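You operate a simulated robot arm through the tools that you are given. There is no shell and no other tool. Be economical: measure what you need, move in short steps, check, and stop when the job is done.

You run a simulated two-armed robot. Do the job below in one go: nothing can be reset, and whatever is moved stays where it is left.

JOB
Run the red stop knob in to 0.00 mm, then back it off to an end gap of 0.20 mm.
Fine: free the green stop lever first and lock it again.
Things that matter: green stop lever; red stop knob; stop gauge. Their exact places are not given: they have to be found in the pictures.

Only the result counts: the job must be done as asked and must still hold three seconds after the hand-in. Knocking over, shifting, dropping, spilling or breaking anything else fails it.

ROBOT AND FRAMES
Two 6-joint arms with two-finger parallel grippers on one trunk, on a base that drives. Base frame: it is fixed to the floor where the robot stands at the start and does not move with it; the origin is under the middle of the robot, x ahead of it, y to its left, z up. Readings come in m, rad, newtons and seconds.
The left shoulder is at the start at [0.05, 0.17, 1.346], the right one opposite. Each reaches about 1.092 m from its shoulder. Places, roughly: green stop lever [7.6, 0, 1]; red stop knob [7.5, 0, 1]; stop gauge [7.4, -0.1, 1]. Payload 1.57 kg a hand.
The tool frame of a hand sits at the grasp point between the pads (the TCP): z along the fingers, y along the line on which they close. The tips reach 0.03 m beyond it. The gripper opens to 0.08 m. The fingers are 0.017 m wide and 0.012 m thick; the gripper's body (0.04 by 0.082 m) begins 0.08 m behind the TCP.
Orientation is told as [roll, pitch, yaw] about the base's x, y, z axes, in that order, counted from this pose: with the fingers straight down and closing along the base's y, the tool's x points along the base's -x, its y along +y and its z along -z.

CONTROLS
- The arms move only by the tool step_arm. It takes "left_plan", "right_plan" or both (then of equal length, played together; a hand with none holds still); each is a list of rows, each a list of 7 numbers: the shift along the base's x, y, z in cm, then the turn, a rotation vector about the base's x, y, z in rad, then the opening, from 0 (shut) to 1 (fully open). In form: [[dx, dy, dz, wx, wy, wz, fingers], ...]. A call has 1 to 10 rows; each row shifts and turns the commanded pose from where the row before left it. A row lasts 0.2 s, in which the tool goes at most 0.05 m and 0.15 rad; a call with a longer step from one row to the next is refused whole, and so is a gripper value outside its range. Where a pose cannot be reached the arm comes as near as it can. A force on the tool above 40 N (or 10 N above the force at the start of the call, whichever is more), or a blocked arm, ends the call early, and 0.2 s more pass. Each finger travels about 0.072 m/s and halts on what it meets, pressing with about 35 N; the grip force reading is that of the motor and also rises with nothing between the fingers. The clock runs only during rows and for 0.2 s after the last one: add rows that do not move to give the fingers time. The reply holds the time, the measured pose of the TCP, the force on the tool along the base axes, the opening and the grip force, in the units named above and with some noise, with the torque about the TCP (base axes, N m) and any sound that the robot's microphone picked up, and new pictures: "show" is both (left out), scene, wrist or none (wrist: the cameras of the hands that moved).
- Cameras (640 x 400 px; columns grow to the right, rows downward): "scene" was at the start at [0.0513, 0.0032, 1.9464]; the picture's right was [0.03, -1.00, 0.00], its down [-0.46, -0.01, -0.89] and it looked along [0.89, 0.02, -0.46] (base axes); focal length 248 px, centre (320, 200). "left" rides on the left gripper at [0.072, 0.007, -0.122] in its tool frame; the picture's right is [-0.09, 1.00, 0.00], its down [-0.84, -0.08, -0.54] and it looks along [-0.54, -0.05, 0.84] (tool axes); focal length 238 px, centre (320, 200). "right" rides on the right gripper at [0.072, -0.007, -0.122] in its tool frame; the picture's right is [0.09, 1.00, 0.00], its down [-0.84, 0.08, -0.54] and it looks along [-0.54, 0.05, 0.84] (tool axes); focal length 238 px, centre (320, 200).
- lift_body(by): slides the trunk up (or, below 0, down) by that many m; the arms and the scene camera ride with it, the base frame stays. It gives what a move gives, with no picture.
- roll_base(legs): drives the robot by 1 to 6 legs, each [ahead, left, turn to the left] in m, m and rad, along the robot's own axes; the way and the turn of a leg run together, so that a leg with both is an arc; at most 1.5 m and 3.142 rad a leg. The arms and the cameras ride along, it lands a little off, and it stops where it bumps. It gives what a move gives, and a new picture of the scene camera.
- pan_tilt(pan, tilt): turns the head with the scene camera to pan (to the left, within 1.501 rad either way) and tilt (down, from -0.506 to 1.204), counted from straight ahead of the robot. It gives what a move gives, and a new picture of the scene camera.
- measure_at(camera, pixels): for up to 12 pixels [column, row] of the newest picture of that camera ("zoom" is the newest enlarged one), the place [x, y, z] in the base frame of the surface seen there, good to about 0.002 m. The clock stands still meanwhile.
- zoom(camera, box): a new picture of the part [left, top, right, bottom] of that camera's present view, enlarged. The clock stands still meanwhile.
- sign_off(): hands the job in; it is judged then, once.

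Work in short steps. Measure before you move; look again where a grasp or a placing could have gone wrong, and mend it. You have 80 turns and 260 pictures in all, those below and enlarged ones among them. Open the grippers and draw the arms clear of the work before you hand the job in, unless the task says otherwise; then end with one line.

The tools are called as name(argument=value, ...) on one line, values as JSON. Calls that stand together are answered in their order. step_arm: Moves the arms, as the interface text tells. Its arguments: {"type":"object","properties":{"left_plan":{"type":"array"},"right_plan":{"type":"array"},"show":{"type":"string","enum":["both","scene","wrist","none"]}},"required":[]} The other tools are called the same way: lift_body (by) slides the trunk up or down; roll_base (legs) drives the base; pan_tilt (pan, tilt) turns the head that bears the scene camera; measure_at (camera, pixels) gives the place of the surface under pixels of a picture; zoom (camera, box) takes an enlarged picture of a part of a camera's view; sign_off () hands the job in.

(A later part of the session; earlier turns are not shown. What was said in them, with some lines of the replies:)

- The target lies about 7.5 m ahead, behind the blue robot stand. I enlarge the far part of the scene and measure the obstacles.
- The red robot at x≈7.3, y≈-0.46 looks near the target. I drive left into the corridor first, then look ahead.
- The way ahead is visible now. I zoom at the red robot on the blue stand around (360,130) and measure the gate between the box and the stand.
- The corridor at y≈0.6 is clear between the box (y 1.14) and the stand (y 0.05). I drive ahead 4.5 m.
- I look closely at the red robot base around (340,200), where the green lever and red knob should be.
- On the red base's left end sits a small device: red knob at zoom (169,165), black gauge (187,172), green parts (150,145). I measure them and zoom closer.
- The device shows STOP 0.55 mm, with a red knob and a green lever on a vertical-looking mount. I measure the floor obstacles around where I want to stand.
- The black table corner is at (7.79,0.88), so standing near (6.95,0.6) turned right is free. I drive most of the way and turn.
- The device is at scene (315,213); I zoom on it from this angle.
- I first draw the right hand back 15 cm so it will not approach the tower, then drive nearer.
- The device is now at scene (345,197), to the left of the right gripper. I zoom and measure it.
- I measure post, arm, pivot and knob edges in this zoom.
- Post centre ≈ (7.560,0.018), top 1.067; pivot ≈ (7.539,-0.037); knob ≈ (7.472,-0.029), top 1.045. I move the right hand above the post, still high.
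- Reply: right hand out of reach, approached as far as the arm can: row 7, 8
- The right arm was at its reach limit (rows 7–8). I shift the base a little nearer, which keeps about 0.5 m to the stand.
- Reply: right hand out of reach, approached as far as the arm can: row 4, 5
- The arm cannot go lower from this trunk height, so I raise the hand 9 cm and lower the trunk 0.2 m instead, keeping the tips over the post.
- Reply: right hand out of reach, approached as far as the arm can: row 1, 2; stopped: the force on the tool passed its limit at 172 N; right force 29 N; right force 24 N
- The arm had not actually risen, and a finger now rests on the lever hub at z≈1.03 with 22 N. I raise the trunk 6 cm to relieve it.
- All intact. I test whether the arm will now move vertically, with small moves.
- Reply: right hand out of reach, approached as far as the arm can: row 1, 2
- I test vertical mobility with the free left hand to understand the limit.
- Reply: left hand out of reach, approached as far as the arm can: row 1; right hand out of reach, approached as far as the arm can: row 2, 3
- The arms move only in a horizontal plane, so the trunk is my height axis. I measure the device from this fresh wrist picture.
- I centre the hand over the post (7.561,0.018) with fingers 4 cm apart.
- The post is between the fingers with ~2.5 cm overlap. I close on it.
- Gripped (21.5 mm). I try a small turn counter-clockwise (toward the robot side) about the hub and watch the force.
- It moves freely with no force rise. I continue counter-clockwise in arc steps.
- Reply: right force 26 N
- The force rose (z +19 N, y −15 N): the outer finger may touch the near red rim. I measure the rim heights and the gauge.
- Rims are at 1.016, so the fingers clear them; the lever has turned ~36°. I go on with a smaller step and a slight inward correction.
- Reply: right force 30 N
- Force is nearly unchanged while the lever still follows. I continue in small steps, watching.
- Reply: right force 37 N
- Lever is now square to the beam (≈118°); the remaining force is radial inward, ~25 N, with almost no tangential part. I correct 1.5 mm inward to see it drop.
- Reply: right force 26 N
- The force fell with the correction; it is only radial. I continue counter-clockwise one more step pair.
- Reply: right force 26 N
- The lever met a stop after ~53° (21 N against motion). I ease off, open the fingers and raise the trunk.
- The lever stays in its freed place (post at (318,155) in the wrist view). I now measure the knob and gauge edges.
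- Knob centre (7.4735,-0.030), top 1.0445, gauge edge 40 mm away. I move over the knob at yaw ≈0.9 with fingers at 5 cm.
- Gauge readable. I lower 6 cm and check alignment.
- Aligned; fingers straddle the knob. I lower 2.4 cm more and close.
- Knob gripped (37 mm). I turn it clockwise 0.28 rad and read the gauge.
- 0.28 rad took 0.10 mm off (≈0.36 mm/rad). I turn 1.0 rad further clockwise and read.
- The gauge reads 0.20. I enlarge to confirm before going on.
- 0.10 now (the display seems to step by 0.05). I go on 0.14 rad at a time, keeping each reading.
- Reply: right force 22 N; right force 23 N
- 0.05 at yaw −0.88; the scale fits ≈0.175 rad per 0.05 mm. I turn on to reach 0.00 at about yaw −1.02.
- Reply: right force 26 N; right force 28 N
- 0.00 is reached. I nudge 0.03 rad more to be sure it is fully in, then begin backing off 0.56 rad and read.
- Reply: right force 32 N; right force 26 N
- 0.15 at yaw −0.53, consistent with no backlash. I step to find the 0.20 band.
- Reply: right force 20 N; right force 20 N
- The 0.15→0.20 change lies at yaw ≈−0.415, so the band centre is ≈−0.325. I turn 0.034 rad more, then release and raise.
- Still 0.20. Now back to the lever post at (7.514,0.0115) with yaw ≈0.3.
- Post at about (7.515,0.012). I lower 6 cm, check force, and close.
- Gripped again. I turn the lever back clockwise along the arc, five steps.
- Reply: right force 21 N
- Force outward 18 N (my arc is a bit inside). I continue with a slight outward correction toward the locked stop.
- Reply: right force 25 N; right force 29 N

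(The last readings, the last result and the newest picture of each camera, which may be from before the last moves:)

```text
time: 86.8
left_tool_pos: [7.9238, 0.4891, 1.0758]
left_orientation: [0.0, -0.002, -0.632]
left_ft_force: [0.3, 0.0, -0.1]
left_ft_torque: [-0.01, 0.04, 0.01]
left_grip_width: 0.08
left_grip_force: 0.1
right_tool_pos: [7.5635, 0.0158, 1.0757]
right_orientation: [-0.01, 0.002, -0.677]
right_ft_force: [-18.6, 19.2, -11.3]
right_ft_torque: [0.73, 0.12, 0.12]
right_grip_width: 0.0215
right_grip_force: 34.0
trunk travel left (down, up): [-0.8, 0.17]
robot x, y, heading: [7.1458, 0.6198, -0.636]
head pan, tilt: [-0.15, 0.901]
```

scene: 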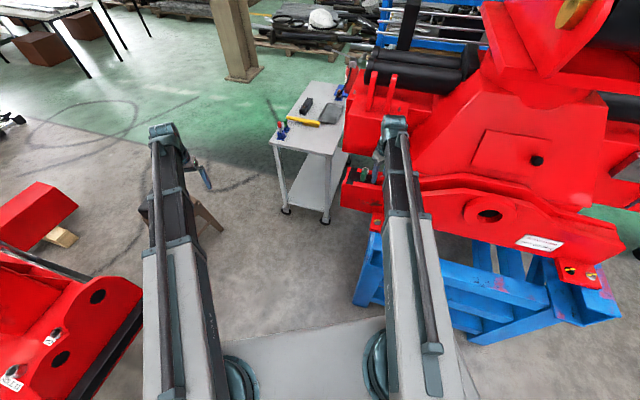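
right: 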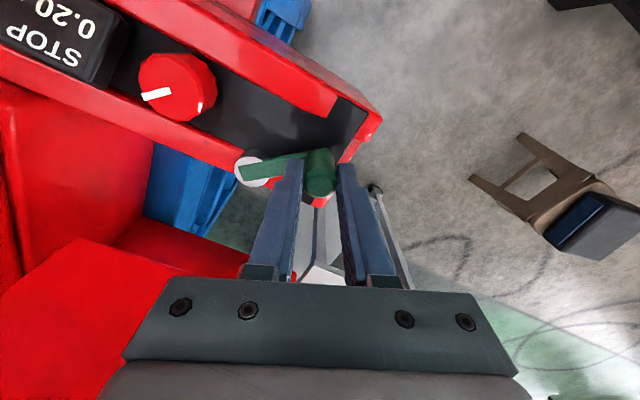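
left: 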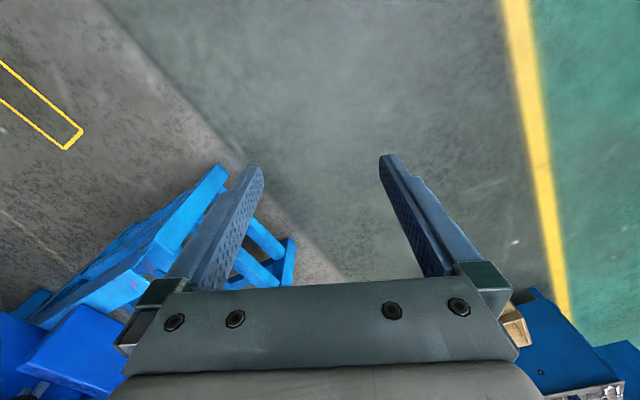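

The lever meets its stop (≈25 N against motion) at its original position; gauge reads 0.20. I release, raise and check.

step_arm(right_plan=[[0, 0, 0, 0, 0, 0, 0.4], [0, 0, 0, 0, 0, 0, 0.5], [0, 0, 0, 0, 0, 0, 0.5]], show="none")

lift_body(by=0.12)

step_arm(right_plan=[[0, 0, 0, 0, 0, 0, 1]], show="wrist")

zoom(camera="right", box=[100, 0, 400, 187])

```text
time: 87.6
left_tool_pos: [7.9242, 0.4873, 1.0747]
left_orientation: [0.001, 0.0, -0.635]
left_ft_force: [0.0, -0.4, 0.8]
left_ft_torque: [-0.01, -0.01, -0.01]
left_grip_width: 0.0798
left_grip_force: 0.1
right_tool_pos: [7.5675, 0.0145, 1.0739]
right_orientation: [-0.009, -0.003, -0.675]
right_ft_force: [-0.8, -0.1, 0.0]
right_ft_torque: [-0.01, -0.02, 0.01]
right_grip_width: 0.0401
right_grip_force: 0.0
trunk travel left (down, up): [-0.8, 0.17]
robot x, y, heading: [7.1476, 0.6197, -0.633]
head pan, tilt: [-0.15, 0.901]
```

```text
time: 89.1
left_tool_pos: [7.9257, 0.4876, 1.1945]
left_orientation: [-0.001, 0.0, -0.635]
left_ft_force: [-0.2, 0.6, -0.2]
left_ft_torque: [0.04, -0.01, 0.0]
left_grip_width: 0.08
left_grip_force: 0.0
right_tool_pos: [7.5682, 0.014, 1.1945]
right_orientation: [-0.008, -0.003, -0.675]
right_ft_force: [0.0, -0.5, 0.1]
right_ft_torque: [-0.01, -0.02, 0.01]
right_grip_width: 0.04
right_grip_force: 0.0
trunk travel left (down, up): [-0.92, 0.05]
robot x, y, heading: [7.1492, 0.6153, -0.636]
head pan, tilt: [-0.15, 0.901]
```

```text
time: 89.5
left_tool_pos: [7.9247, 0.4884, 1.1944]
left_orientation: [0.0, 0.0, -0.634]
left_ft_force: [1.1, 0.2, 0.2]
left_ft_torque: [0.0, -0.01, -0.02]
left_grip_width: 0.0799
left_grip_force: 0.0
right_tool_pos: [7.5684, 0.0144, 1.1937]
right_orientation: [-0.01, -0.004, -0.675]
right_ft_force: [-0.4, -1.0, 0.5]
right_ft_torque: [0.0, 0.02, -0.01]
right_grip_width: 0.08
right_grip_force: 0.1
trunk travel left (down, up): [-0.92, 0.05]
robot x, y, heading: [7.1512, 0.6253, -0.631]
head pan, tilt: [-0.15, 0.901]
```

right: 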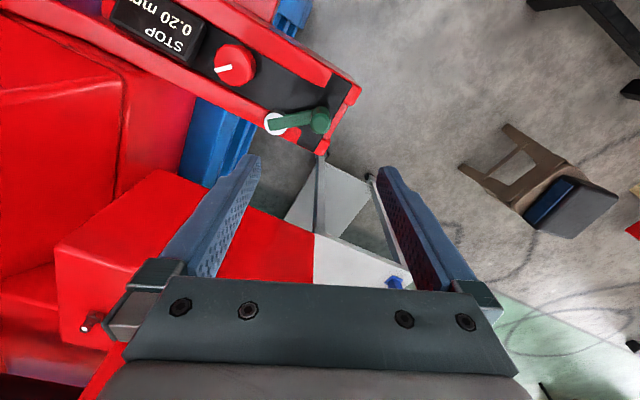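

```text
2.13 times, centred on (250, 94) of right
```

zoom: 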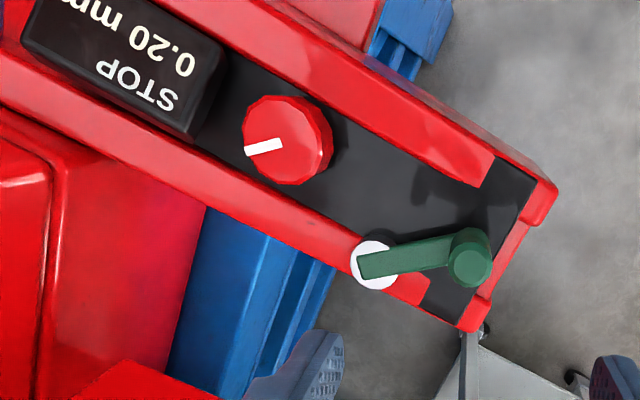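

Lever is back in its locked place, gauge 0.20. I draw the right hand back toward the robot and check once more.

step_arm(right_plan=[[-3, 2.5, 0, 0, 0, 0, 1], [-3, 2.5, 0, 0, 0, 0, 1], [-3, 2.5, 0, 0, 0, 0, 1], [-3, 2.5, 0, 0, 0, 0, 1], [-3, 2.5, 0, 0, 0, 0, 1], [-3, 2.5, 0, 0, 0, 0, 1], [0, 0, 0, 0, 0, 0, 1]], show="scene")

zoom(camera="scene", box=[310, 150, 430, 225])

zoom(camera="right", box=[0, 0, 640, 400])

```text
time: 91.1
left_tool_pos: [7.9249, 0.4872, 1.1945]
left_orientation: [0.0, 0.0, -0.633]
left_ft_force: [-0.2, 0.0, 0.3]
left_ft_torque: [0.04, 0.0, -0.02]
left_grip_width: 0.0799
left_grip_force: 0.1
right_tool_pos: [7.3874, 0.164, 1.1938]
right_orientation: [-0.008, -0.005, -0.675]
right_ft_force: [0.2, -0.3, 0.5]
right_ft_torque: [0.0, 0.01, 0.03]
right_grip_width: 0.0801
right_grip_force: 0.0
trunk travel left (down, up): [-0.92, 0.05]
robot x, y, heading: [7.1518, 0.6234, -0.631]
head pan, tilt: [-0.15, 0.901]
```

scene: 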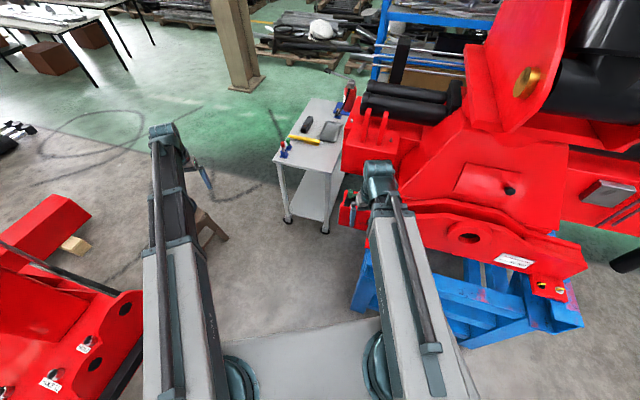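

```text
5.33 times, centred on (370, 188) of scene
```

zoom: 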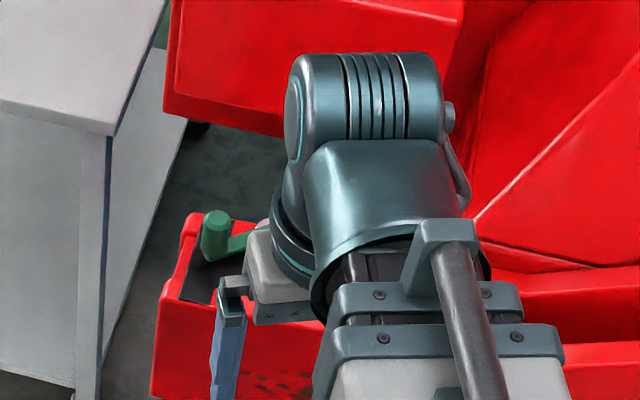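

```text
1.00 times, centred on (320, 200) of right (not enlarged: the box is as wide or as high as the picture)
```

zoom: 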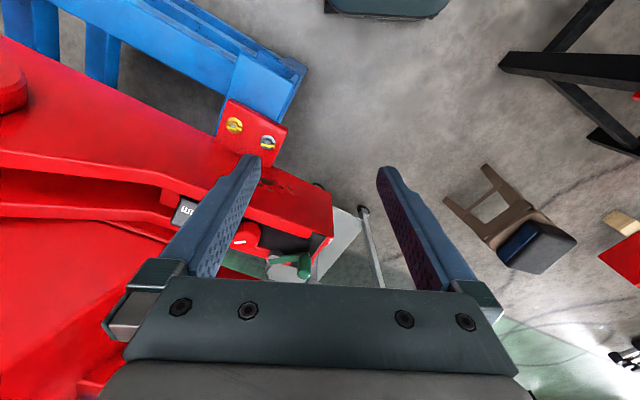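

The hand is clear, the grippers are open, the lever is locked and the gauge last read 0.20 mm. I hand in the job.

sign_off()

```text
The job is handed in.
```

I freed the green lever, ran the red knob in to 0.00 mm, backed it off to a gauge reading of 0.20 mm, and turned the lever back to its locked stop. While lowering the trunk early on, a finger pressed on the lever hub and tripped the force stop at 172 N; I saw no damage afterwards, and the lever and knob worked normally.
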